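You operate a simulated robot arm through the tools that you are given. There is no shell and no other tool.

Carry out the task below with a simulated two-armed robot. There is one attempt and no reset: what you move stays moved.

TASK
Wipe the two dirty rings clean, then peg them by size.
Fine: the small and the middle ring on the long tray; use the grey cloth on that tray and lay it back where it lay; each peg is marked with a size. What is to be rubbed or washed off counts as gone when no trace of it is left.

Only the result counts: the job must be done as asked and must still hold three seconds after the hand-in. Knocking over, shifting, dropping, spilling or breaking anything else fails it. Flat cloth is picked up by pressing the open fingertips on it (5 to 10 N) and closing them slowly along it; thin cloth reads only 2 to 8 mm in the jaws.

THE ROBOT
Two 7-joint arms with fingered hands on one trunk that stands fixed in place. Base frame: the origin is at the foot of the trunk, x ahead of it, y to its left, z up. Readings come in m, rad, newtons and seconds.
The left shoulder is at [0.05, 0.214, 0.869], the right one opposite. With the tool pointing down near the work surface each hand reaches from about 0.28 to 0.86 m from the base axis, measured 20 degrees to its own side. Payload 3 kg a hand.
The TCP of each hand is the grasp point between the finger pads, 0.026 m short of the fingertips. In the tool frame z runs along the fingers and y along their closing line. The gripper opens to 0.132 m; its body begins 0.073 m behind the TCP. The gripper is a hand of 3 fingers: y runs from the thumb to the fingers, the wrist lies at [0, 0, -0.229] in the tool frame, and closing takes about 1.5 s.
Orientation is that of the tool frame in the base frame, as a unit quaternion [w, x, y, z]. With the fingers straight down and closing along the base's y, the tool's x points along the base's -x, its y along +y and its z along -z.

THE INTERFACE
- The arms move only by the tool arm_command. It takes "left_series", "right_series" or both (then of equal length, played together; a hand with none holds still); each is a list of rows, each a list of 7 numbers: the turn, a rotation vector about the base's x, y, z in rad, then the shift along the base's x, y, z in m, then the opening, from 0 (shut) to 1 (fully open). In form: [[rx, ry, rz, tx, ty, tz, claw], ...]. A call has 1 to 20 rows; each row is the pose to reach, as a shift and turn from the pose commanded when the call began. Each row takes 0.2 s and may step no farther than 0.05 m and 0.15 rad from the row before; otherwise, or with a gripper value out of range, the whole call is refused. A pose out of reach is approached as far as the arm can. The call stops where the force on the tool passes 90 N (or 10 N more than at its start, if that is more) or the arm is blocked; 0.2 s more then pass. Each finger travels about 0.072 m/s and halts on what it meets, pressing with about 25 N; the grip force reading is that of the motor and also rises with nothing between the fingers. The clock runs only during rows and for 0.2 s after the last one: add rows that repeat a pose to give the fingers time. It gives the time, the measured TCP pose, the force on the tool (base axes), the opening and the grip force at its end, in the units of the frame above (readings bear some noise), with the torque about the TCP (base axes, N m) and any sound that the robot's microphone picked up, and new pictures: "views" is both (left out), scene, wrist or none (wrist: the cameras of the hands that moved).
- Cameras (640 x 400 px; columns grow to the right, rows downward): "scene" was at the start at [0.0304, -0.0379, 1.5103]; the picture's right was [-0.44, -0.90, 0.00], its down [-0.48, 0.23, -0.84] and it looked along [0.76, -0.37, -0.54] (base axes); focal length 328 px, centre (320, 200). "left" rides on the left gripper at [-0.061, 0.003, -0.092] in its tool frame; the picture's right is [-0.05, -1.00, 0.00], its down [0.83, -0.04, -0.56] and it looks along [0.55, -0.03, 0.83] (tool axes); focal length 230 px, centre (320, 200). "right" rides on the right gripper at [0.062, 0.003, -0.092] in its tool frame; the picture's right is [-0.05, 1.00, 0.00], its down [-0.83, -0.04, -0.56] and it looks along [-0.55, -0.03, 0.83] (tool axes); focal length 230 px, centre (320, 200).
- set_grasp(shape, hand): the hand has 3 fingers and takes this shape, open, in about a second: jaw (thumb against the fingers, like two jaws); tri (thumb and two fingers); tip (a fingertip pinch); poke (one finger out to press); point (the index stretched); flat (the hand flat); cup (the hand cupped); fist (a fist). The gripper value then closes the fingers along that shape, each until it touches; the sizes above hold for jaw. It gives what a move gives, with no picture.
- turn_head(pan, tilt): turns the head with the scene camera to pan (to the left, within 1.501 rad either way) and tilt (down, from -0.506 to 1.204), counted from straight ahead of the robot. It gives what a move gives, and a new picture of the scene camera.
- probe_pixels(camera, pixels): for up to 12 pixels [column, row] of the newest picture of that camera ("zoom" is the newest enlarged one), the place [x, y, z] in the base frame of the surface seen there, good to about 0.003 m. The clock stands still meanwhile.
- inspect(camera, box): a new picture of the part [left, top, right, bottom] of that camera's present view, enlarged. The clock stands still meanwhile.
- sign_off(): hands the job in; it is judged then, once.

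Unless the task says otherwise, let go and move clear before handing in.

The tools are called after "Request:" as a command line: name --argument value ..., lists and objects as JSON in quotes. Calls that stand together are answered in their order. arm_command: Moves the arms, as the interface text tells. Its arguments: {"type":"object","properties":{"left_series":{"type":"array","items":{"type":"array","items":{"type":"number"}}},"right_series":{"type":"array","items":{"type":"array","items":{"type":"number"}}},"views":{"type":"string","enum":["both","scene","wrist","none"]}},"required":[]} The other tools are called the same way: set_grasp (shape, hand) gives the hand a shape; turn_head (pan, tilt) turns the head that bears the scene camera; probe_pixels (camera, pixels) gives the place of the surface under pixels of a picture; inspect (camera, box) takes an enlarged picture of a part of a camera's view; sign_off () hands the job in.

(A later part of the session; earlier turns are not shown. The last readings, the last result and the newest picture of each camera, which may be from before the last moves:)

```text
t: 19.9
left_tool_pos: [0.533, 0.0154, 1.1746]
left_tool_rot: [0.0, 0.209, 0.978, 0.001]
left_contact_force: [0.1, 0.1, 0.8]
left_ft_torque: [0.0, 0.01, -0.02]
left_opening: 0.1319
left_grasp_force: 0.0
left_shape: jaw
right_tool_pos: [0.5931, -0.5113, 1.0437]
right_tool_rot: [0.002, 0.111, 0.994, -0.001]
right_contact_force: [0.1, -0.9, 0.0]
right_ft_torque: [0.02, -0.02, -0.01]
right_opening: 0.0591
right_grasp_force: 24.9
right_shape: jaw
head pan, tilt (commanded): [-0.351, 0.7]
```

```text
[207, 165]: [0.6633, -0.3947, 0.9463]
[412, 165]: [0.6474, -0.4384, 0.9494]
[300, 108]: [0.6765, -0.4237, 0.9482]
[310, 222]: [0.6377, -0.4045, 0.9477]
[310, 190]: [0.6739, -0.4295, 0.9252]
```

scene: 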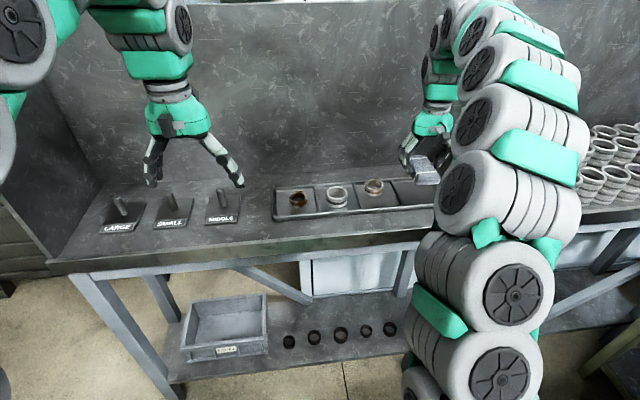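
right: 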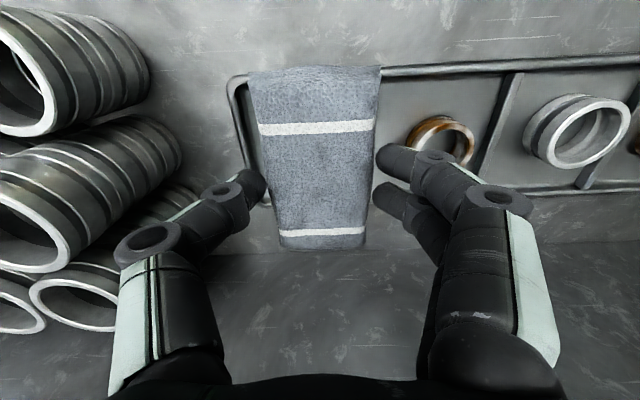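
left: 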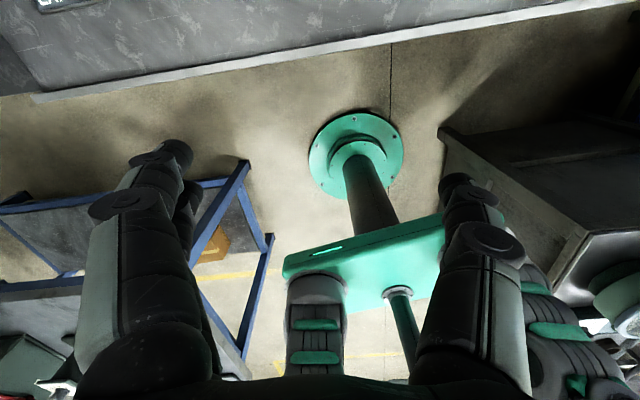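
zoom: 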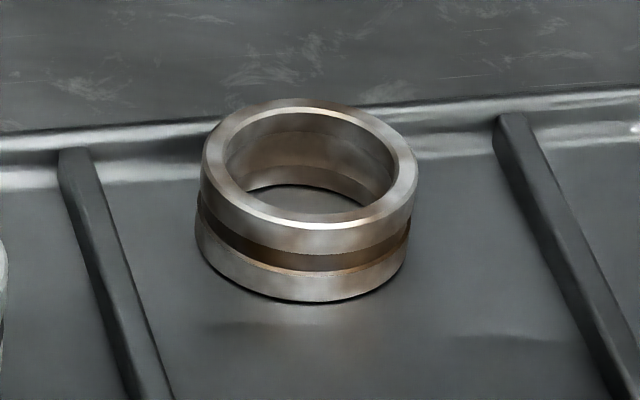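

Ring centre is now about (0.6555,-0.4165). Two more long rubbing cycles at the same depth.

Request:
arm_command --right_series '[[0, 0, 0, 0.02, 0.035, -0.01, 0.36], [0, 0, 0, 0.037, 0.07, -0.025, 0.36], [0, 0, 0, 0.05, 0.0985, -0.045, 0.36], [0, 0, 0, 0.05, 0.0985, -0.0605, 0.36], [0, 0, 0, 0.0793, 0.0919, -0.0605, 0.36], [0, 0, 0, 0.1035, 0.0866, -0.0605, 0.36], [0, 0, 0, 0.0793, 0.0919, -0.0605, 0.36], [0, 0, 0, 0.05, 0.0985, -0.0605, 0.36], [0, 0, 0, 0.021, 0.105, -0.0605, 0.36], [0, 0, 0, -0.0086, 0.112, -0.0605, 0.36], [0, 0, 0, 0.021, 0.105, -0.0605, 0.36], [0, 0, 0, 0.05, 0.0985, -0.0605, 0.36], [0, 0, 0, 0.0793, 0.0919, -0.0605, 0.36], [0, 0, 0, 0.1035, 0.0866, -0.0605, 0.36], [0, 0, 0, 0.0793, 0.0919, -0.0605, 0.36], [0, 0, 0, 0.05, 0.0985, -0.0605, 0.36], [0, 0, 0, 0.021, 0.105, -0.0605, 0.36], [0, 0, 0, -0.0086, 0.112, -0.0605, 0.36], [0, 0, 0, 0.021, 0.105, -0.0605, 0.36], [0, 0, 0, 0.05, 0.0985, -0.0605, 0.36]]' --views "none"

Request:
arm_command --right_series '[[0, 0, 0, 0, 0, 0.02, 0.36], [0, 0, 0, -0.01, -0.03, 0.04, 0.36], [0, 0, 0, -0.03, -0.07, 0.055, 0.36], [0, 0, 0, -0.05, -0.1, 0.06, 0.36]]' --views "scene"

Request:
inspect --camera "scene" --box '[355, 170, 395, 205]'

```text
t: 24.1
left_tool_pos: [0.5329, 0.015, 1.1745]
left_tool_rot: [0.0, 0.209, 0.978, 0.0]
left_contact_force: [0.1, -0.5, 0.3]
left_ft_torque: [0.0, -0.03, -0.02]
left_opening: 0.1319
left_grasp_force: 0.1
left_shape: jaw
right_tool_pos: [0.6409, -0.4113, 0.9849]
right_tool_rot: [-0.001, 0.111, 0.994, 0.0]
right_contact_force: [-1.3, 0.6, 4.0]
right_ft_torque: [0.07, 0.0, 0.03]
right_opening: 0.0594
right_grasp_force: 25.3
right_shape: jaw
head pan, tilt (commanded): [-0.351, 0.7]
```

```text
t: 25.1
left_tool_pos: [0.5328, 0.0146, 1.1751]
left_tool_rot: [0.0, 0.209, 0.978, 0.0]
left_contact_force: [-1.2, 0.3, 0.9]
left_ft_torque: [0.03, 0.0, 0.0]
left_opening: 0.1319
left_grasp_force: 0.0
left_shape: jaw
right_tool_pos: [0.5917, -0.5149, 1.0429]
right_tool_rot: [0.0, 0.111, 0.994, -0.001]
right_contact_force: [0.4, 0.7, -0.5]
right_ft_torque: [-0.01, -0.01, -0.04]
right_opening: 0.0592
right_grasp_force: 24.7
right_shape: jaw
head pan, tilt (commanded): [-0.351, 0.7]
```

scene: 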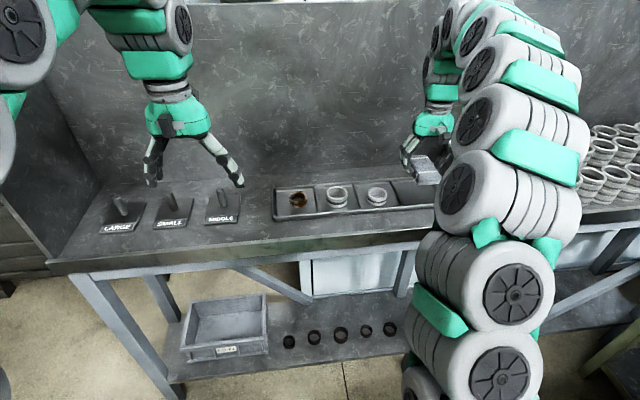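

```text
11.43 times, centred on (375, 188) of scene
```

zoom: 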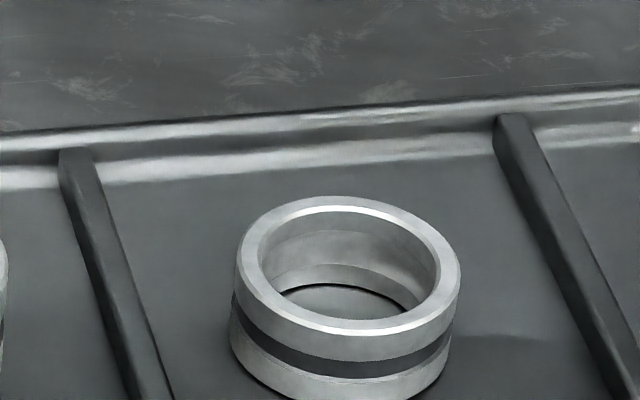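

The middle ring now looks nearly clean, perhaps with a faint trace inside. I zoom closer to check.

Request:
inspect --camera "scene" --box '[362, 180, 392, 210]'

Request:
probe_pixels --camera "zoom" --pixels '[[215, 130], [450, 130], [330, 60], [330, 210], [320, 165]]'

Request:
inspect --camera "right" --box '[390, 80, 490, 155]'

```text
13.33 times, centred on (377, 195) of scene
```

zoom: 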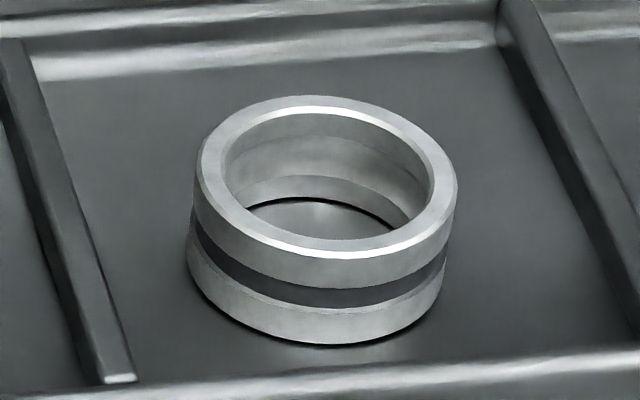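

```text
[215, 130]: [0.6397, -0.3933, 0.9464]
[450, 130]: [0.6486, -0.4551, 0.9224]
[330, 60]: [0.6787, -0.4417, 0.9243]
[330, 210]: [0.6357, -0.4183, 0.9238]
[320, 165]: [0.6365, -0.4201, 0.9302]
```

```text
5.33 times, centred on (440, 118) of right
```

zoom: 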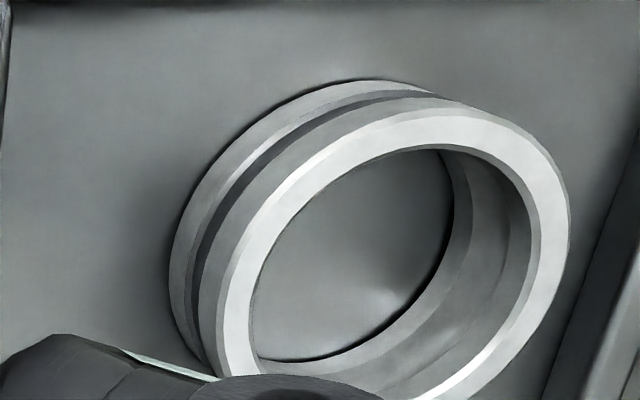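

No brown is visible any more. To be sure no trace remains I add one more rubbing cycle on the middle ring.

Request:
arm_command --right_series '[[0, 0, 0, 0.015, 0.035, -0.01, 0.36], [0, 0, 0, 0.03, 0.07, -0.025, 0.36], [0, 0, 0, 0.043, 0.1, -0.045, 0.36], [0, 0, 0, 0.043, 0.1, -0.06, 0.36], [0, 0, 0, 0.0723, 0.0934, -0.0605, 0.36], [0, 0, 0, 0.0967, 0.088, -0.0605, 0.36], [0, 0, 0, 0.0723, 0.0934, -0.0605, 0.36], [0, 0, 0, 0.043, 0.1, -0.0605, 0.36], [0, 0, 0, 0.0137, 0.1066, -0.0605, 0.36], [0, 0, 0, -0.0107, 0.112, -0.0605, 0.36], [0, 0, 0, 0.0137, 0.1066, -0.0605, 0.36], [0, 0, 0, 0.043, 0.1, -0.0605, 0.36], [0, 0, 0, 0.0723, 0.0934, -0.0605, 0.36], [0, 0, 0, 0.0967, 0.088, -0.0605, 0.36], [0, 0, 0, 0.0723, 0.0934, -0.0605, 0.36], [0, 0, 0, 0.043, 0.1, -0.0605, 0.36]]' --views "none"

Request:
arm_command --right_series '[[0, 0, 0, 0, 0, 0.02, 0.36], [0, 0, 0, -0.01, -0.03, 0.04, 0.36], [0, 0, 0, -0.03, -0.07, 0.055, 0.36], [0, 0, 0, -0.043, -0.1, 0.06, 0.36]]' --views "both"

Request:
inspect --camera "scene" --box '[355, 170, 395, 205]'

```text
t: 28.6
left_tool_pos: [0.5333, 0.0154, 1.1752]
left_tool_rot: [0.001, 0.21, 0.978, 0.001]
left_contact_force: [0.0, 0.7, 0.0]
left_ft_torque: [-0.05, 0.03, 0.02]
left_opening: 0.1315
left_grasp_force: 0.1
left_shape: jaw
right_tool_pos: [0.6338, -0.4119, 0.9841]
right_tool_rot: [0.0, 0.11, 0.994, 0.0]
right_contact_force: [0.9, 0.3, 1.6]
right_ft_torque: [0.02, -0.04, -0.01]
right_opening: 0.0591
right_grasp_force: 24.5
right_shape: jaw
head pan, tilt (commanded): [-0.351, 0.7]
```

```text
t: 29.6
left_tool_pos: [0.5332, 0.0153, 1.1744]
left_tool_rot: [0.0, 0.208, 0.978, -0.001]
left_contact_force: [-0.3, -0.2, -0.9]
left_ft_torque: [0.01, 0.0, -0.03]
left_opening: 0.1318
left_grasp_force: 0.0
left_shape: jaw
right_tool_pos: [0.5913, -0.5147, 1.0449]
right_tool_rot: [0.001, 0.11, 0.994, 0.0]
right_contact_force: [0.4, -0.3, 0.1]
right_ft_torque: [0.01, -0.01, -0.04]
right_opening: 0.0592
right_grasp_force: 25.5
right_shape: jaw
head pan, tilt (commanded): [-0.351, 0.7]
```

scene: 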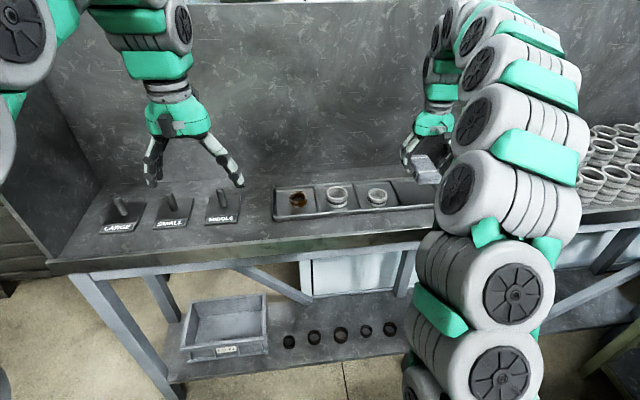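
right: 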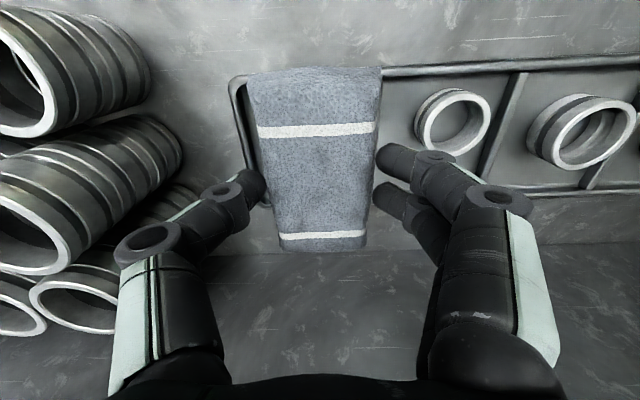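

```text
11.43 times, centred on (375, 188) of scene
```

zoom: 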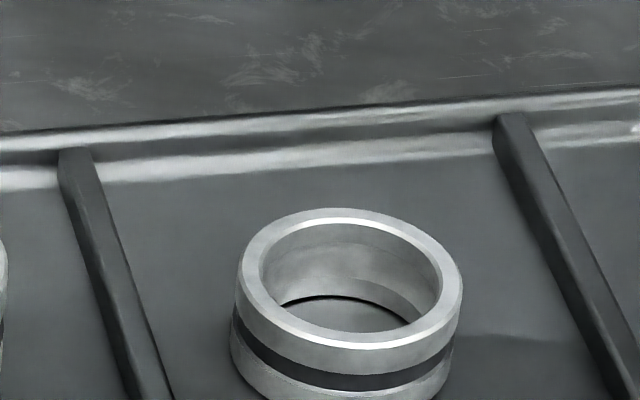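

The middle ring is clean all over. Now I carry the cloth high over the tray to the small ring at (0.681,-0.205).

Request:
arm_command --right_series '[[0, 0, 0, 0.013, 0.044, 0.005, 0.36], [0, 0, 0, 0.026, 0.089, 0.005, 0.36], [0, 0, 0, 0.039, 0.134, 0.005, 0.36], [0, 0, 0, 0.052, 0.179, 0.005, 0.36], [0, 0, 0, 0.065, 0.224, 0.005, 0.36], [0, 0, 0, 0.078, 0.269, 0.005, 0.36], [0, 0, 0, 0.0897, 0.3097, 0.0, 0.36], [0, 0, 0, 0.0897, 0.3097, -0.04, 0.36], [0, 0, 0, 0.0897, 0.3097, -0.058, 0.36], [0, 0, 0, 0.0897, 0.3097, -0.061, 0.36]]' --views "both"

```text
t: 31.8
left_tool_pos: [0.5332, 0.0147, 1.1762]
left_tool_rot: [0.0, 0.21, 0.978, 0.0]
left_contact_force: [0.0, -1.1, 0.4]
left_ft_torque: [0.0, -0.03, -0.03]
left_opening: 0.1319
left_grasp_force: 0.2
left_shape: jaw
right_tool_pos: [0.6807, -0.2028, 0.9824]
right_tool_rot: [0.0, 0.11, 0.994, -0.001]
right_contact_force: [-0.5, -0.2, 0.0]
right_ft_torque: [0.0, -0.03, -0.02]
right_opening: 0.059
right_grasp_force: 25.3
right_shape: jaw
head pan, tilt (commanded): [-0.351, 0.7]
```

scene: 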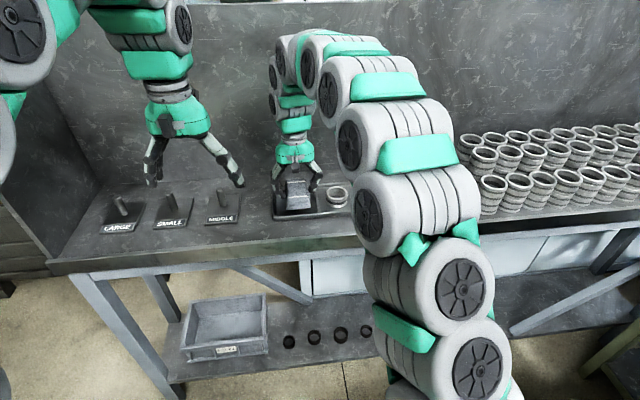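
right: 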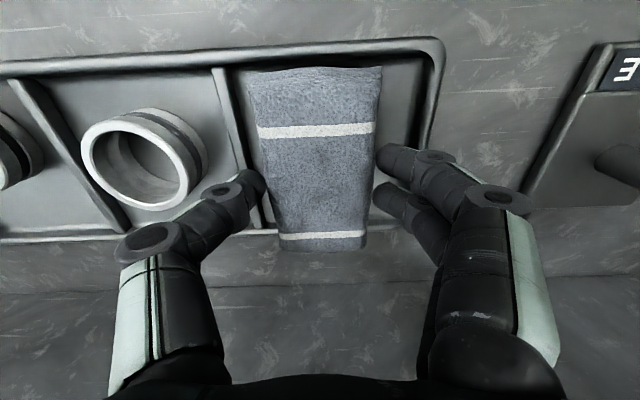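

No contact yet at z 0.982. I lower in 1 mm steps.

Request:
arm_command --right_series '[[0, 0, 0, 0, 0, -0.001, 0.36], [0, 0, 0, 0, 0, -0.002, 0.36], [0, 0, 0, 0, 0, -0.002, 0.36]]' --views "none"

```text
t: 32.5
left_tool_pos: [0.5342, 0.0143, 1.175]
left_tool_rot: [0.0, 0.21, 0.978, 0.0]
left_contact_force: [0.3, -0.4, -0.2]
left_ft_torque: [0.0, -0.01, 0.03]
left_opening: 0.1321
left_grasp_force: 0.0
left_shape: jaw
right_tool_pos: [0.6816, -0.2028, 0.9793]
right_tool_rot: [0.0, 0.111, 0.994, 0.0]
right_contact_force: [-0.9, 0.1, -0.2]
right_ft_torque: [-0.03, 0.03, -0.01]
right_opening: 0.059
right_grasp_force: 25.3
right_shape: jaw
head pan, tilt (commanded): [-0.351, 0.7]
```

Still free at 0.9795; continue lowering gently.

Request:
arm_command --right_series '[[0, 0, 0, 0, 0, -0.001, 0.36], [0, 0, 0, 0, 0, -0.002, 0.36], [0, 0, 0, 0, 0, -0.002, 0.36]]' --views "none"

```text
t: 33.4
left_tool_pos: [0.533, 0.0144, 1.1754]
left_tool_rot: [-0.001, 0.209, 0.978, 0.001]
left_contact_force: [0.2, 0.1, 0.3]
left_ft_torque: [0.02, 0.02, 0.0]
left_opening: 0.1318
left_grasp_force: 0.1
left_shape: jaw
right_tool_pos: [0.6815, -0.2031, 0.9794]
right_tool_rot: [-0.001, 0.111, 0.994, 0.0]
right_contact_force: [-1.8, -1.6, 12.6]
right_ft_torque: [0.02, -0.01, 0.0]
right_opening: 0.0592
right_grasp_force: 25.5
right_shape: jaw
head pan, tilt (commanded): [-0.351, 0.7]
```

Contact now at 12.6 N. Before stroking toward the back I check how far the back panel is.

Request:
probe_pixels --camera "scene" --pixels '[[250, 165], [250, 172], [250, 155], [225, 170], [330, 160]]'

```text
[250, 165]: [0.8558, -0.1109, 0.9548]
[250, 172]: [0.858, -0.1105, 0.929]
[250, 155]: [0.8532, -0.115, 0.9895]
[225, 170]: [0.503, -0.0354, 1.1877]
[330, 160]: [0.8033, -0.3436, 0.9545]
```

The panel is about 0.15 m behind the ring, ample room. Now two rubbing cycles on the small ring.

Request:
arm_command --right_series '[[0, 0, 0, 0.0244, -0.0055, 0, 0.36], [0, 0, 0, 0.0488, -0.011, 0, 0.36], [0, 0, 0, 0.0244, -0.0055, 0, 0.36], [0, 0, 0, 0, 0, 0, 0.36], [0, 0, 0, -0.0293, 0.0066, 0, 0.36], [0, 0, 0, -0.0537, 0.012, 0, 0.36], [0, 0, 0, -0.0244, 0.0055, 0, 0.36], [0, 0, 0, 0, 0, 0, 0.36], [0, 0, 0, 0.0244, -0.0055, 0, 0.36], [0, 0, 0, 0.0488, -0.011, 0, 0.36], [0, 0, 0, 0.0244, -0.0055, 0, 0.36], [0, 0, 0, 0, 0, 0, 0.36], [0, 0, 0, -0.0293, 0.0066, 0, 0.36], [0, 0, 0, -0.0537, 0.012, 0, 0.36], [0, 0, 0, -0.0244, 0.0055, 0, 0.36], [0, 0, 0, 0, 0, 0, 0.36]]' --views "none"

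Request:
arm_command --right_series '[[0, 0, 0, 0, 0, 0.02, 0.36], [0, 0, 0, -0.02, -0.02, 0.05, 0.36], [0, 0, 0, -0.03, -0.06, 0.07, 0.36], [0, 0, 0, -0.04, -0.1, 0.07, 0.36]]' --views "both"

Request:
inspect --camera "scene" --box '[275, 180, 325, 220]'

```text
t: 36.8
left_tool_pos: [0.5332, 0.0148, 1.1751]
left_tool_rot: [-0.001, 0.209, 0.978, 0.0]
left_contact_force: [0.2, 0.1, 0.6]
left_ft_torque: [0.0, -0.01, 0.0]
left_opening: 0.1317
left_grasp_force: 0.1
left_shape: jaw
right_tool_pos: [0.6802, -0.2038, 0.9779]
right_tool_rot: [0.0, 0.11, 0.994, -0.001]
right_contact_force: [-4.1, 1.4, 17.5]
right_ft_torque: [0.03, 0.1, 0.04]
right_opening: 0.0591
right_grasp_force: 25.6
right_shape: jaw
head pan, tilt (commanded): [-0.351, 0.7]
```

```text
t: 37.8
left_tool_pos: [0.5324, 0.0146, 1.175]
left_tool_rot: [0.001, 0.209, 0.978, 0.0]
left_contact_force: [0.1, 0.4, 0.3]
left_ft_torque: [0.0, 0.02, 0.01]
left_opening: 0.1318
left_grasp_force: 0.2
left_shape: jaw
right_tool_pos: [0.6414, -0.3036, 1.0483]
right_tool_rot: [0.0, 0.111, 0.994, 0.0]
right_contact_force: [-0.5, 1.1, -0.1]
right_ft_torque: [-0.01, 0.0, -0.02]
right_opening: 0.0588
right_grasp_force: 24.8
right_shape: jaw
head pan, tilt (commanded): [-0.351, 0.7]
```

scene: 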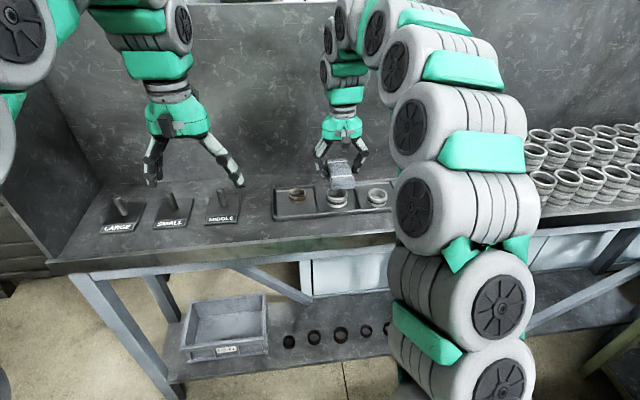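
right: 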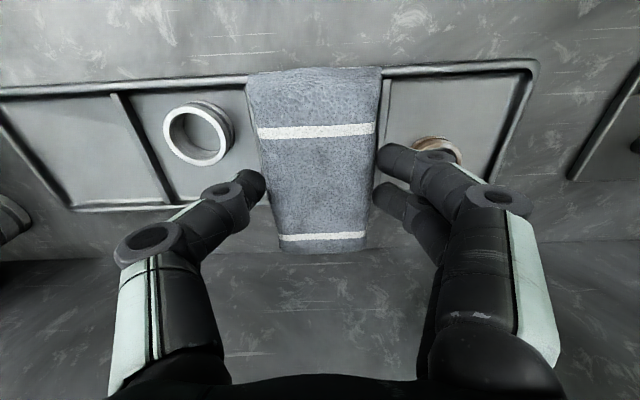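

```text
10.00 times, centred on (300, 200) of scene
```

zoom: 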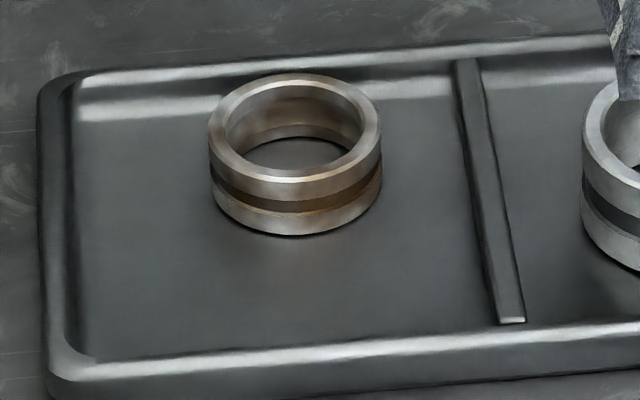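

The small ring has faded as well but still shows brown; it sits nearer the back wall now. I probe it and continue.

Request:
probe_pixels --camera "zoom" --pixels '[[213, 125], [378, 125], [295, 78], [295, 178], [295, 150], [60, 130]]'

```text
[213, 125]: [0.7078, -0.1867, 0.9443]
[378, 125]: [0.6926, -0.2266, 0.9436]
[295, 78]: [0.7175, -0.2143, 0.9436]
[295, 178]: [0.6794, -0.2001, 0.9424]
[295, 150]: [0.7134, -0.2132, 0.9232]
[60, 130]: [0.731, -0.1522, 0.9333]
```

Ring centre is about (0.700,-0.2065). Back over it for two more cycles.

Request:
arm_command --right_series '[[0, 0, 0, 0.012, 0.035, 0, 0.36], [0, 0, 0, 0.024, 0.07, -0.01, 0.36], [0, 0, 0, 0.046, 0.098, -0.04, 0.36], [0, 0, 0, 0.046, 0.098, -0.07, 0.36], [0, 0, 0, 0.0753, 0.0914, -0.0702, 0.36], [0, 0, 0, 0.0948, 0.087, -0.0702, 0.36], [0, 0, 0, 0.0704, 0.0925, -0.0702, 0.36], [0, 0, 0, 0.046, 0.098, -0.0702, 0.36], [0, 0, 0, 0.0167, 0.1046, -0.0702, 0.36], [0, 0, 0, -0.0126, 0.1112, -0.0702, 0.36], [0, 0, 0, 0.0167, 0.1046, -0.0702, 0.36], [0, 0, 0, 0.046, 0.098, -0.0702, 0.36], [0, 0, 0, 0.0753, 0.0914, -0.0702, 0.36], [0, 0, 0, 0.0948, 0.087, -0.0702, 0.36], [0, 0, 0, 0.0704, 0.0925, -0.0702, 0.36], [0, 0, 0, 0.046, 0.098, -0.0702, 0.36], [0, 0, 0, 0.0167, 0.1046, -0.0702, 0.36], [0, 0, 0, -0.0126, 0.1112, -0.0702, 0.36], [0, 0, 0, 0.0167, 0.1046, -0.0702, 0.36], [0, 0, 0, 0.046, 0.098, -0.0702, 0.36]]' --views "none"

Request:
arm_command --right_series '[[0, 0, 0, 0, 0, 0.02, 0.36], [0, 0, 0, -0.02, -0.02, 0.05, 0.36], [0, 0, 0, -0.03, -0.06, 0.07, 0.36], [0, 0, 0, -0.045, -0.1, 0.07, 0.36]]' --views "both"

Request:
inspect --camera "scene" --box '[275, 180, 325, 220]'

```text
t: 42.0
left_tool_pos: [0.533, 0.0143, 1.1748]
left_tool_rot: [0.0, 0.21, 0.978, 0.0]
left_contact_force: [-0.3, -1.1, 0.4]
left_ft_torque: [0.03, -0.03, -0.01]
left_opening: 0.132
left_grasp_force: 0.1
left_shape: jaw
right_tool_pos: [0.6864, -0.205, 0.9789]
right_tool_rot: [0.0, 0.111, 0.994, 0.0]
right_contact_force: [-1.2, 0.3, 3.7]
right_ft_torque: [0.04, 0.03, -0.03]
right_opening: 0.0591
right_grasp_force: 25.5
right_shape: jaw
head pan, tilt (commanded): [-0.351, 0.7]
```

```text
t: 43.0
left_tool_pos: [0.5327, 0.0141, 1.1752]
left_tool_rot: [0.0, 0.209, 0.978, 0.0]
left_contact_force: [-0.4, 0.6, -0.5]
left_ft_torque: [-0.02, -0.01, -0.04]
left_opening: 0.132
left_grasp_force: 0.2
left_shape: jaw
right_tool_pos: [0.6417, -0.306, 1.0483]
right_tool_rot: [-0.002, 0.11, 0.994, 0.0]
right_contact_force: [0.5, -0.6, -1.0]
right_ft_torque: [0.04, 0.0, -0.01]
right_opening: 0.0589
right_grasp_force: 24.7
right_shape: jaw
head pan, tilt (commanded): [-0.351, 0.7]
```

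scene: 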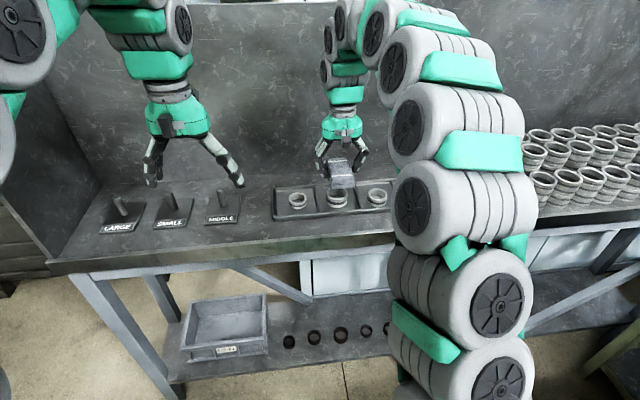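
right: 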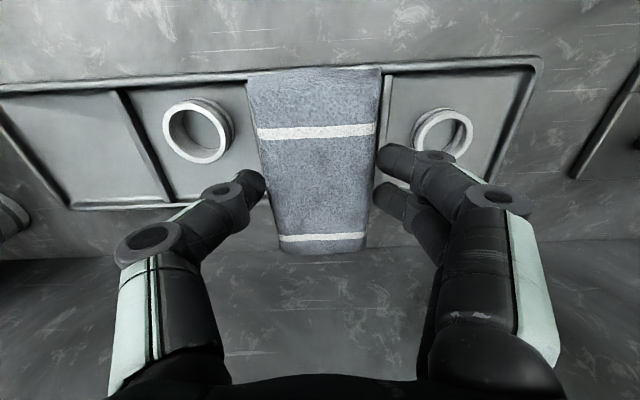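

```text
10.00 times, centred on (300, 200) of scene
```

zoom: 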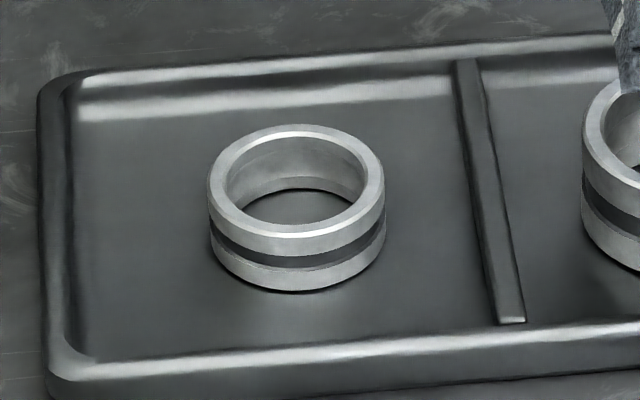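

The small ring also looks clean. One extra cycle to remove any last trace, as with the other.

Request:
arm_command --right_series '[[0, 0, 0, 0.012, 0.035, 0, 0.36], [0, 0, 0, 0.024, 0.07, -0.01, 0.36], [0, 0, 0, 0.041, 0.1, -0.04, 0.36], [0, 0, 0, 0.041, 0.1, -0.07, 0.36], [0, 0, 0, 0.0703, 0.0934, -0.0707, 0.36], [0, 0, 0, 0.0898, 0.089, -0.0707, 0.36], [0, 0, 0, 0.0654, 0.0945, -0.0707, 0.36], [0, 0, 0, 0.041, 0.1, -0.0707, 0.36], [0, 0, 0, 0.0117, 0.1066, -0.0707, 0.36], [0, 0, 0, -0.0127, 0.1122, -0.0707, 0.36], [0, 0, 0, 0.0117, 0.1066, -0.0707, 0.36], [0, 0, 0, 0.041, 0.1, -0.0707, 0.36], [0, 0, 0, 0.0703, 0.0934, -0.0707, 0.36], [0, 0, 0, 0.0898, 0.089, -0.0707, 0.36], [0, 0, 0, 0.0654, 0.0945, -0.0707, 0.36], [0, 0, 0, 0.041, 0.1, -0.0707, 0.36]]' --views "none"

Request:
arm_command --right_series '[[0, 0, 0, 0, 0, 0.02, 0.36], [0, 0, 0, -0.02, -0.02, 0.05, 0.36], [0, 0, 0, -0.03, -0.06, 0.07, 0.36], [0, 0, 0, -0.041, -0.1, 0.07, 0.36]]' --views "both"

Request:
inspect --camera "scene" --box '[275, 180, 325, 220]'

```text
t: 46.4
left_tool_pos: [0.5337, 0.0151, 1.1748]
left_tool_rot: [0.0, 0.209, 0.978, 0.0]
left_contact_force: [0.8, 0.2, -0.2]
left_ft_torque: [0.0, 0.0, -0.01]
left_opening: 0.1321
left_grasp_force: 0.1
left_shape: jaw
right_tool_pos: [0.6822, -0.2042, 0.9782]
right_tool_rot: [0.0, 0.112, 0.994, 0.0]
right_contact_force: [4.2, -1.0, 12.0]
right_ft_torque: [0.01, -0.11, -0.02]
right_opening: 0.0591
right_grasp_force: 25.0
right_shape: jaw
head pan, tilt (commanded): [-0.351, 0.7]
```

```text
t: 47.4
left_tool_pos: [0.533, 0.0164, 1.1758]
left_tool_rot: [-0.001, 0.208, 0.978, 0.0]
left_contact_force: [0.0, -0.1, -0.7]
left_ft_torque: [-0.03, 0.01, -0.04]
left_opening: 0.1318
left_grasp_force: 0.2
left_shape: jaw
right_tool_pos: [0.6421, -0.3056, 1.048]
right_tool_rot: [0.0, 0.111, 0.994, 0.0]
right_contact_force: [0.8, 0.6, 0.2]
right_ft_torque: [0.02, 0.0, 0.02]
right_opening: 0.0588
right_grasp_force: 24.7
right_shape: jaw
head pan, tilt (commanded): [-0.351, 0.7]
```

scene: 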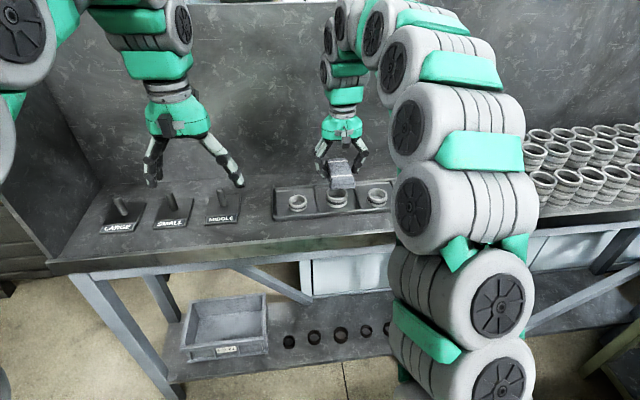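
right: 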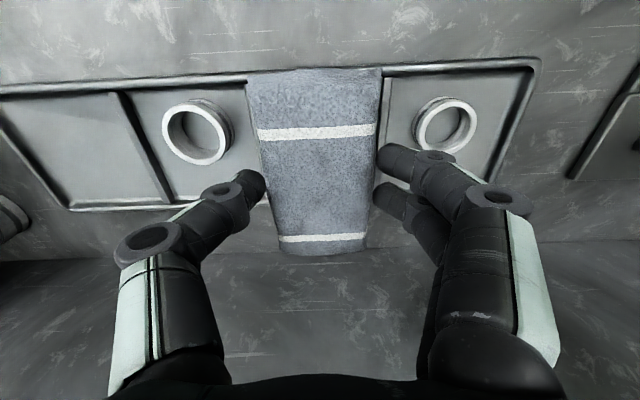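

```text
10.00 times, centred on (300, 200) of scene
```

zoom: 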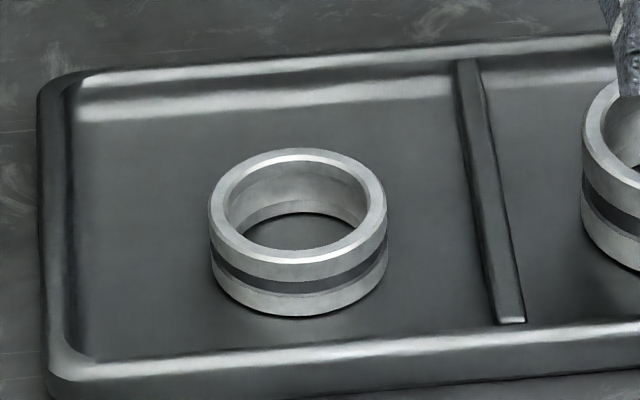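

Both rings are clean. I carry the cloth back to where it lay, (0.6062,-0.5267), and stop just above the cell to check alignment.

Request:
arm_command --right_series '[[0, 0, 0, -0.007, -0.044, 0, 0.36], [0, 0, 0, -0.014, -0.088, 0, 0.36], [0, 0, 0, -0.021, -0.132, 0, 0.36], [0, 0, 0, -0.028, -0.176, 0, 0.36], [0, 0, 0, -0.0358, -0.2211, 0, 0.36], [0, 0, 0, -0.0358, -0.2211, -0.03, 0.36], [0, 0, 0, -0.0358, -0.2211, -0.058, 0.36], [0, 0, 0, -0.0358, -0.2211, -0.068, 0.36], [0, 0, 0, -0.0358, -0.2211, -0.068, 0.36]]' --views "both"

```text
t: 49.4
left_tool_pos: [0.5341, 0.0147, 1.175]
left_tool_rot: [0.0, 0.21, 0.978, 0.0]
left_contact_force: [-0.3, -0.4, 0.3]
left_ft_torque: [0.02, -0.01, -0.01]
left_opening: 0.132
left_grasp_force: 0.1
left_shape: jaw
right_tool_pos: [0.605, -0.5262, 0.9785]
right_tool_rot: [0.0, 0.11, 0.994, 0.0]
right_contact_force: [0.8, -0.1, -0.3]
right_ft_torque: [0.02, -0.01, -0.01]
right_opening: 0.059
right_grasp_force: 24.9
right_shape: jaw
head pan, tilt (commanded): [-0.351, 0.7]
```

scene: 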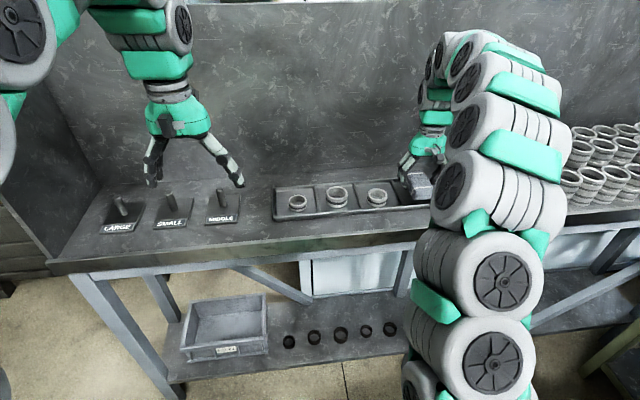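
right: 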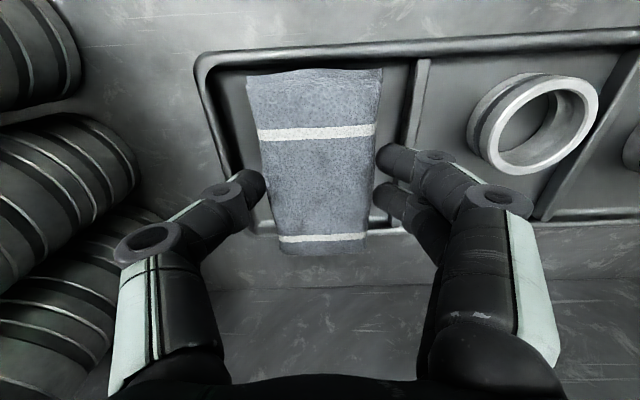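

The cloth is aligned over its cell with no sideways slip in the grip. I lower it gently to near the tray floor.

Request:
arm_command --right_series '[[0, 0, 0, 0.001, 0, -0.006, 0.36], [0, 0, 0, 0.001, 0, -0.011, 0.36], [0, 0, 0, 0.001, 0, -0.015, 0.36], [0, 0, 0, 0.001, 0, -0.0175, 0.36], [0, 0, 0, 0.001, 0, -0.0175, 0.36]]' --views "wrist"

```text
t: 50.5
left_tool_pos: [0.533, 0.0147, 1.1748]
left_tool_rot: [0.0, 0.209, 0.978, 0.001]
left_contact_force: [0.8, -1.1, 0.1]
left_ft_torque: [0.02, -0.01, -0.01]
left_opening: 0.1322
left_grasp_force: 0.1
left_shape: jaw
right_tool_pos: [0.6079, -0.5259, 0.962]
right_tool_rot: [0.001, 0.111, 0.994, 0.0]
right_contact_force: [-1.4, 0.1, 13.8]
right_ft_torque: [0.02, -0.14, 0.05]
right_opening: 0.0588
right_grasp_force: 24.9
right_shape: jaw
head pan, tilt (commanded): [-0.351, 0.7]
```

right: 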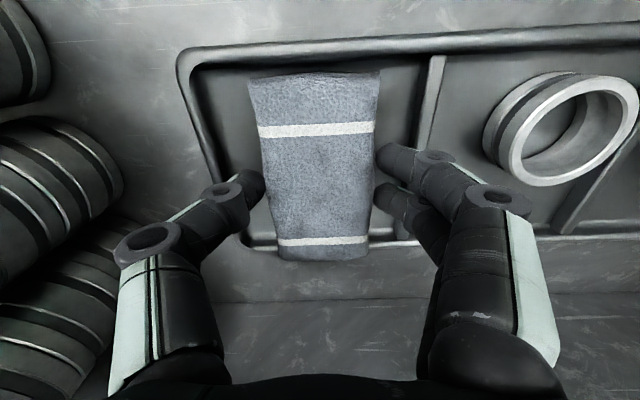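

At z 0.962 there's already 13.8 N: the cloth's far edge (row 260) lies on the far rim (row 248). I raise a little, shift about 7 mm toward the robot and lower again.

Request:
arm_command --right_series '[[0, 0, 0, 0, 0, 0.005, 0.36], [0, 0, 0, 0, 0, 0.01, 0.36], [0, 0, 0, -0.0075, 0.001, 0.01, 0.36], [0, 0, 0, -0.0075, 0.001, 0.01, 0.36]]' --views "wrist"

Request:
inspect --camera "right" --box '[170, 30, 450, 280]'

```text
t: 51.5
left_tool_pos: [0.5335, 0.015, 1.1743]
left_tool_rot: [0.0, 0.21, 0.978, 0.0]
left_contact_force: [0.1, -0.3, 0.2]
left_ft_torque: [0.01, -0.01, 0.01]
left_opening: 0.1321
left_grasp_force: 0.0
left_shape: jaw
right_tool_pos: [0.6007, -0.5253, 0.9711]
right_tool_rot: [-0.001, 0.111, 0.994, 0.0]
right_contact_force: [0.6, 0.1, -0.3]
right_ft_torque: [-0.05, 0.01, 0.01]
right_opening: 0.0591
right_grasp_force: 24.9
right_shape: jaw
head pan, tilt (commanded): [-0.351, 0.7]
```

right: 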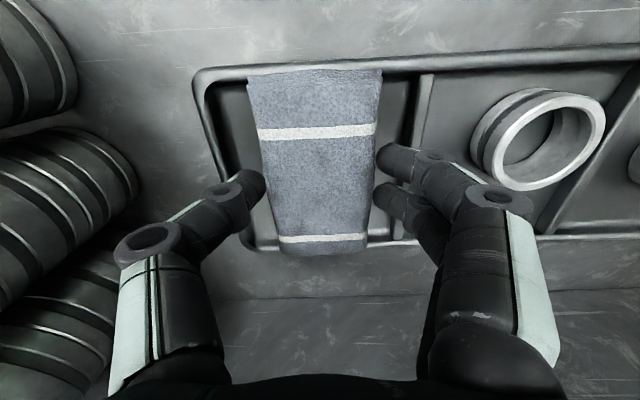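

```text
1.60 times, centred on (310, 155) of right
```

zoom: 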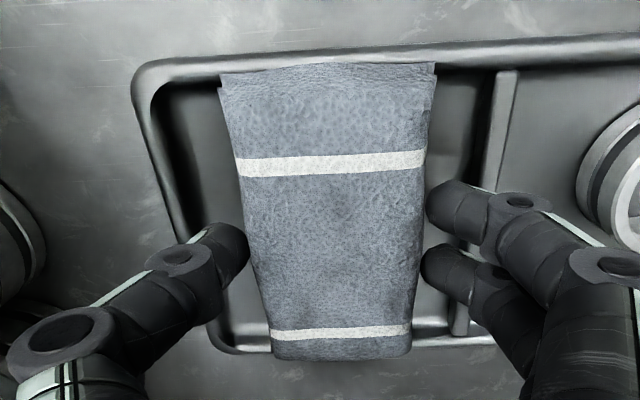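

I measure the cloth's edges and the rim directly.

Request:
probe_pixels --camera "zoom" --pixels '[[225, 80], [430, 68], [275, 355], [408, 352], [240, 165], [420, 160], [330, 215], [330, 62], [330, 52], [330, 370], [240, 350], [440, 342]]'

```text
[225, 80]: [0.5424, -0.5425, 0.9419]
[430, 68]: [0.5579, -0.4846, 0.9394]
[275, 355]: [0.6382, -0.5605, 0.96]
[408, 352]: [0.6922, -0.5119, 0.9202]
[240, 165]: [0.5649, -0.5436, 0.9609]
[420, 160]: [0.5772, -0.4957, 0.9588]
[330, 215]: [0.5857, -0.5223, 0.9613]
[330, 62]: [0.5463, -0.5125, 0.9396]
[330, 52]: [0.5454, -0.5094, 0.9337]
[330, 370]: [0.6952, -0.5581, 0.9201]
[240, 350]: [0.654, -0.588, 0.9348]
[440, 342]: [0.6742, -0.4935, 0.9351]
```

The cloth rides about 5.5 mm higher in the jaws than when first gripped, and fits the cell snugly. I centre it (TCP about 0.605,-0.526) and lower to z 0.9635, where the fingers still clear the dividers.

Request:
arm_command --right_series '[[0, 0, 0, 0.0045, -0.001, 0, 0.36], [0, 0, 0, 0.0045, -0.001, -0.004, 0.36], [0, 0, 0, 0.0045, -0.001, -0.007, 0.36], [0, 0, 0, 0.0045, -0.001, -0.007, 0.36]]' --views "wrist"

```text
t: 52.5
left_tool_pos: [0.5336, 0.0151, 1.1755]
left_tool_rot: [0.0, 0.209, 0.978, 0.0]
left_contact_force: [0.1, -0.3, -0.1]
left_ft_torque: [-0.01, 0.0, -0.01]
left_opening: 0.1317
left_grasp_force: 0.0
left_shape: jaw
right_tool_pos: [0.6042, -0.5259, 0.9657]
right_tool_rot: [0.0, 0.111, 0.994, -0.001]
right_contact_force: [1.2, -0.1, 3.0]
right_ft_torque: [0.12, 0.08, -0.06]
right_opening: 0.0592
right_grasp_force: 24.7
right_shape: jaw
head pan, tilt (commanded): [-0.351, 0.7]
```

right: 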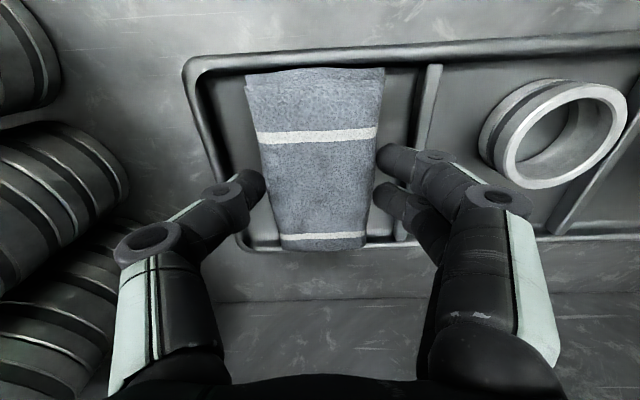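

Now the near end touches first (3 N, image stripe at row 137 shows the near end tipped up). I lift slightly, shift 2.5 mm outward and try again.

Request:
arm_command --right_series '[[0, 0, 0, 0, 0, 0.006, 0.36], [0, 0, 0, 0.0025, -0.0005, 0.006, 0.36], [0, 0, 0, 0.0025, -0.0005, 0.006, 0.36]]' --views "wrist"

Request:
inspect --camera "right" --box '[170, 30, 450, 280]'

Request:
probe_pixels --camera "zoom" --pixels '[[230, 90], [425, 80], [280, 345], [405, 342], [235, 168], [420, 160], [330, 100], [330, 215], [330, 330], [330, 62], [330, 52], [240, 350]]'

```text
t: 53.4
left_tool_pos: [0.5327, 0.0139, 1.1745]
left_tool_rot: [0.0, 0.21, 0.978, 0.0]
left_contact_force: [0.7, 0.5, -0.5]
left_ft_torque: [0.0, -0.02, 0.01]
left_opening: 0.1319
left_grasp_force: 0.1
left_shape: jaw
right_tool_pos: [0.6068, -0.5252, 0.9714]
right_tool_rot: [-0.001, 0.111, 0.994, -0.001]
right_contact_force: [-0.2, 0.0, -0.5]
right_ft_torque: [-0.01, 0.01, -0.03]
right_opening: 0.059
right_grasp_force: 24.7
right_shape: jaw
head pan, tilt (commanded): [-0.351, 0.7]
```

right: 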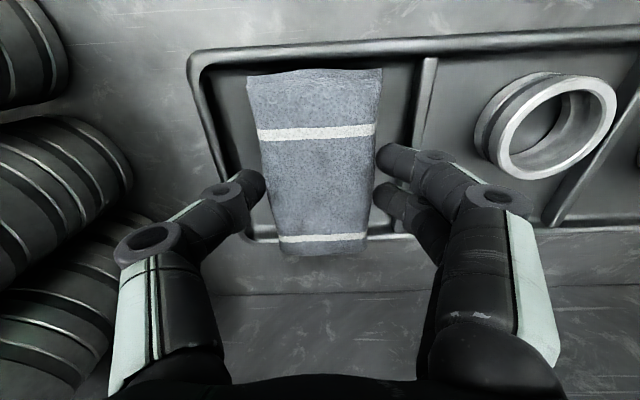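

```text
1.60 times, centred on (310, 155) of right
```

zoom: 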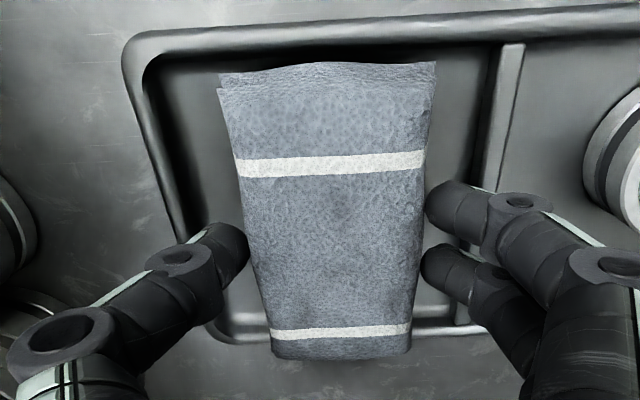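

```text
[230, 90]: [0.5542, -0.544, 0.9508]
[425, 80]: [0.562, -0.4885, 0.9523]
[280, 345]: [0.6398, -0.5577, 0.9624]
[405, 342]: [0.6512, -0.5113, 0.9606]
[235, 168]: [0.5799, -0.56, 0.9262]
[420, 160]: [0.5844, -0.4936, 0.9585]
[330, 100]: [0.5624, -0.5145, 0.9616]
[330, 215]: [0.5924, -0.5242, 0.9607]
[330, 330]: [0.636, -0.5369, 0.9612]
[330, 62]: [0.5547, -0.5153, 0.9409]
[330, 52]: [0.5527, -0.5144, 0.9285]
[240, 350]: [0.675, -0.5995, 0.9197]
```

The cloth is level again in the jaws. I lower it straight down here, at nearly the original spot.

Request:
arm_command --right_series '[[0, 0, 0, -0.0008, -0.0008, -0.004, 0.36], [0, 0, 0, -0.0008, -0.0008, -0.006, 0.36], [0, 0, 0, -0.0008, -0.0008, -0.007, 0.36], [0, 0, 0, -0.0008, -0.0008, -0.007, 0.36]]' --views "wrist"

```text
t: 54.4
left_tool_pos: [0.5333, 0.014, 1.1747]
left_tool_rot: [0.0, 0.209, 0.978, 0.0]
left_contact_force: [0.2, -1.3, -0.3]
left_ft_torque: [0.03, 0.0, -0.03]
left_opening: 0.1321
left_grasp_force: 0.0
left_shape: jaw
right_tool_pos: [0.6058, -0.5273, 0.9639]
right_tool_rot: [0.0, 0.11, 0.994, -0.001]
right_contact_force: [0.1, -0.2, -0.2]
right_ft_torque: [-0.03, -0.01, 0.01]
right_opening: 0.0588
right_grasp_force: 25.0
right_shape: jaw
head pan, tilt (commanded): [-0.351, 0.7]
```

right: 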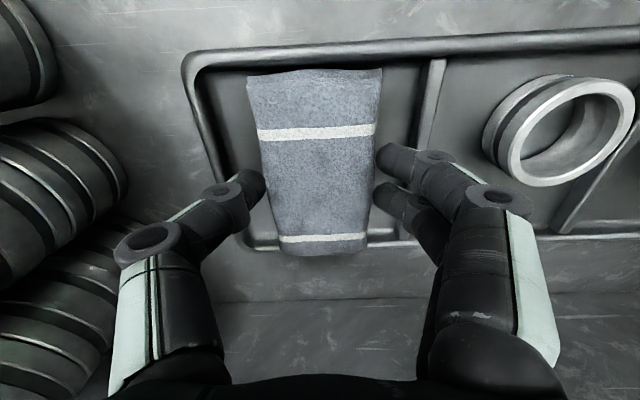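

No contact at z 0.964 now, so it is going into the cell cleanly. I lower 3 mm more in small steps.

Request:
arm_command --right_series '[[0, 0, 0, 0, 0, -0.001, 0.36], [0, 0, 0, 0, 0, -0.002, 0.36], [0, 0, 0, 0, 0, -0.003, 0.36], [0, 0, 0, 0, 0, -0.003, 0.36]]' --views "none"

```text
t: 55.4
left_tool_pos: [0.5329, 0.0146, 1.1745]
left_tool_rot: [0.0, 0.21, 0.978, -0.001]
left_contact_force: [0.2, 1.3, 0.1]
left_ft_torque: [0.01, 0.03, 0.0]
left_opening: 0.1318
left_grasp_force: 0.0
left_shape: jaw
right_tool_pos: [0.6064, -0.5269, 0.9614]
right_tool_rot: [0.0, 0.111, 0.994, 0.0]
right_contact_force: [-0.6, 0.7, -0.3]
right_ft_torque: [0.01, 0.0, -0.01]
right_opening: 0.0593
right_grasp_force: 24.8
right_shape: jaw
head pan, tilt (commanded): [-0.351, 0.7]
```

Still free at 0.961. Two to three millimetres more until it touches the floor.

Request:
arm_command --right_series '[[0, 0, 0, 0, 0, -0.001, 0.36], [0, 0, 0, 0, 0, -0.002, 0.36], [0, 0, 0, 0, 0, -0.0025, 0.36], [0, 0, 0, 0, 0, -0.0025, 0.36]]' --views "wrist"

```text
t: 56.4
left_tool_pos: [0.5332, 0.014, 1.1755]
left_tool_rot: [0.0, 0.21, 0.978, 0.0]
left_contact_force: [-0.1, 0.6, 0.4]
left_ft_torque: [0.01, -0.01, 0.0]
left_opening: 0.1319
left_grasp_force: 0.1
left_shape: jaw
right_tool_pos: [0.6062, -0.5258, 0.9582]
right_tool_rot: [0.0, 0.111, 0.994, 0.0]
right_contact_force: [0.7, 0.2, -0.2]
right_ft_torque: [0.03, -0.03, 0.01]
right_opening: 0.0591
right_grasp_force: 25.3
right_shape: jaw
head pan, tilt (commanded): [-0.351, 0.7]
```

right: 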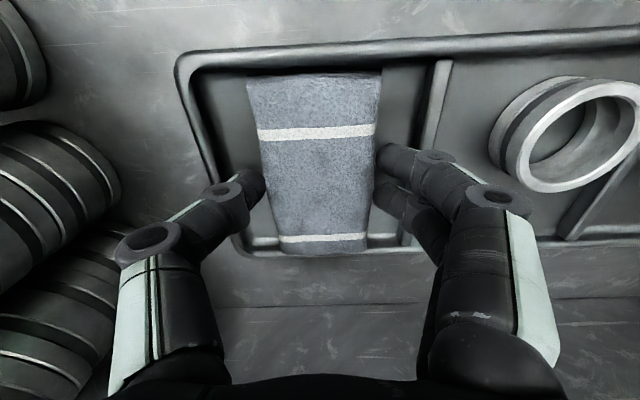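

At z 0.958 still no force; the cloth is down inside the cell. One more millimetre or so.

Request:
arm_command --right_series '[[0, 0, 0, 0, 0, -0.001, 0.36], [0, 0, 0, 0, 0, -0.0015, 0.36], [0, 0, 0, 0, 0, -0.0015, 0.36]]' --views "none"

```text
t: 57.1
left_tool_pos: [0.533, 0.0159, 1.1755]
left_tool_rot: [0.001, 0.21, 0.978, 0.0]
left_contact_force: [0.2, -0.1, 0.7]
left_ft_torque: [0.02, 0.06, -0.01]
left_opening: 0.1317
left_grasp_force: 0.1
left_shape: jaw
right_tool_pos: [0.6064, -0.527, 0.9581]
right_tool_rot: [0.0, 0.109, 0.994, -0.001]
right_contact_force: [-0.9, 0.6, 15.2]
right_ft_torque: [0.05, 0.02, 0.0]
right_opening: 0.0591
right_grasp_force: 24.7
right_shape: jaw
head pan, tilt (commanded): [-0.351, 0.7]
```

The cloth rests on the tray floor (15 N). I back off 1 mm, open just a little, lift clear of the dividers, then open wider and rise.

Request:
arm_command --right_series '[[0, 0, 0, 0, 0, 0.001, 0.36], [0, 0, 0, 0, 0, 0.001, 0.47], [0, 0, 0, 0, 0, 0.001, 0.49], [0, 0, 0, 0, 0, 0.001, 0.5], [0, 0, 0, 0, 0, 0.003, 0.51], [0, 0, 0, 0, 0, 0.006, 0.52], [0, 0, 0, 0, 0, 0.012, 0.55], [0, 0, 0, 0, 0, 0.02, 0.62], [0, 0, 0, 0, 0, 0.04, 0.7], [0, 0, 0, 0, 0, 0.07, 0.72]]' --views "both"

Request:
inspect --camera "right" --box '[200, 30, 480, 230]'

```text
t: 59.4
left_tool_pos: [0.5324, 0.0145, 1.1753]
left_tool_rot: [0.0, 0.209, 0.978, -0.001]
left_contact_force: [-0.3, -0.5, 0.1]
left_ft_torque: [0.01, 0.04, 0.01]
left_opening: 0.132
left_grasp_force: 0.0
left_shape: jaw
right_tool_pos: [0.6062, -0.5281, 1.0279]
right_tool_rot: [0.0, 0.11, 0.994, 0.0]
right_contact_force: [-0.1, -0.4, 0.6]
right_ft_torque: [-0.03, 0.03, -0.01]
right_opening: 0.0946
right_grasp_force: 0.1
right_shape: jaw
head pan, tilt (commanded): [-0.351, 0.7]
```

scene: 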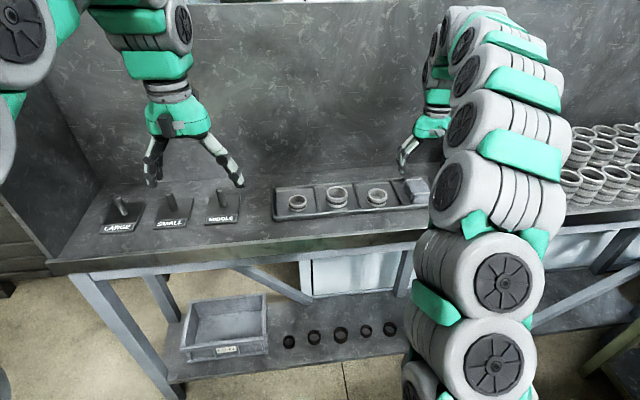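
right: 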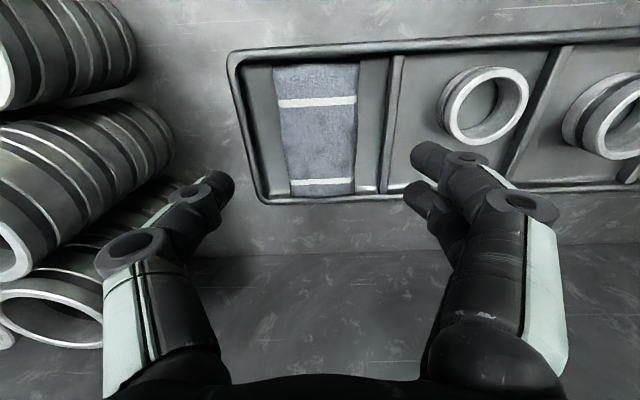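

```text
2.00 times, centred on (340, 130) of right
```

zoom: 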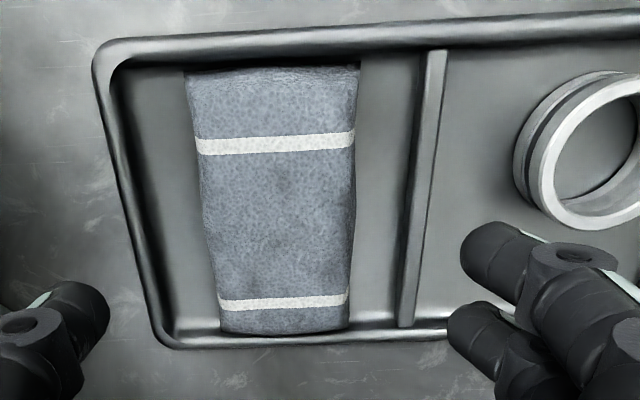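

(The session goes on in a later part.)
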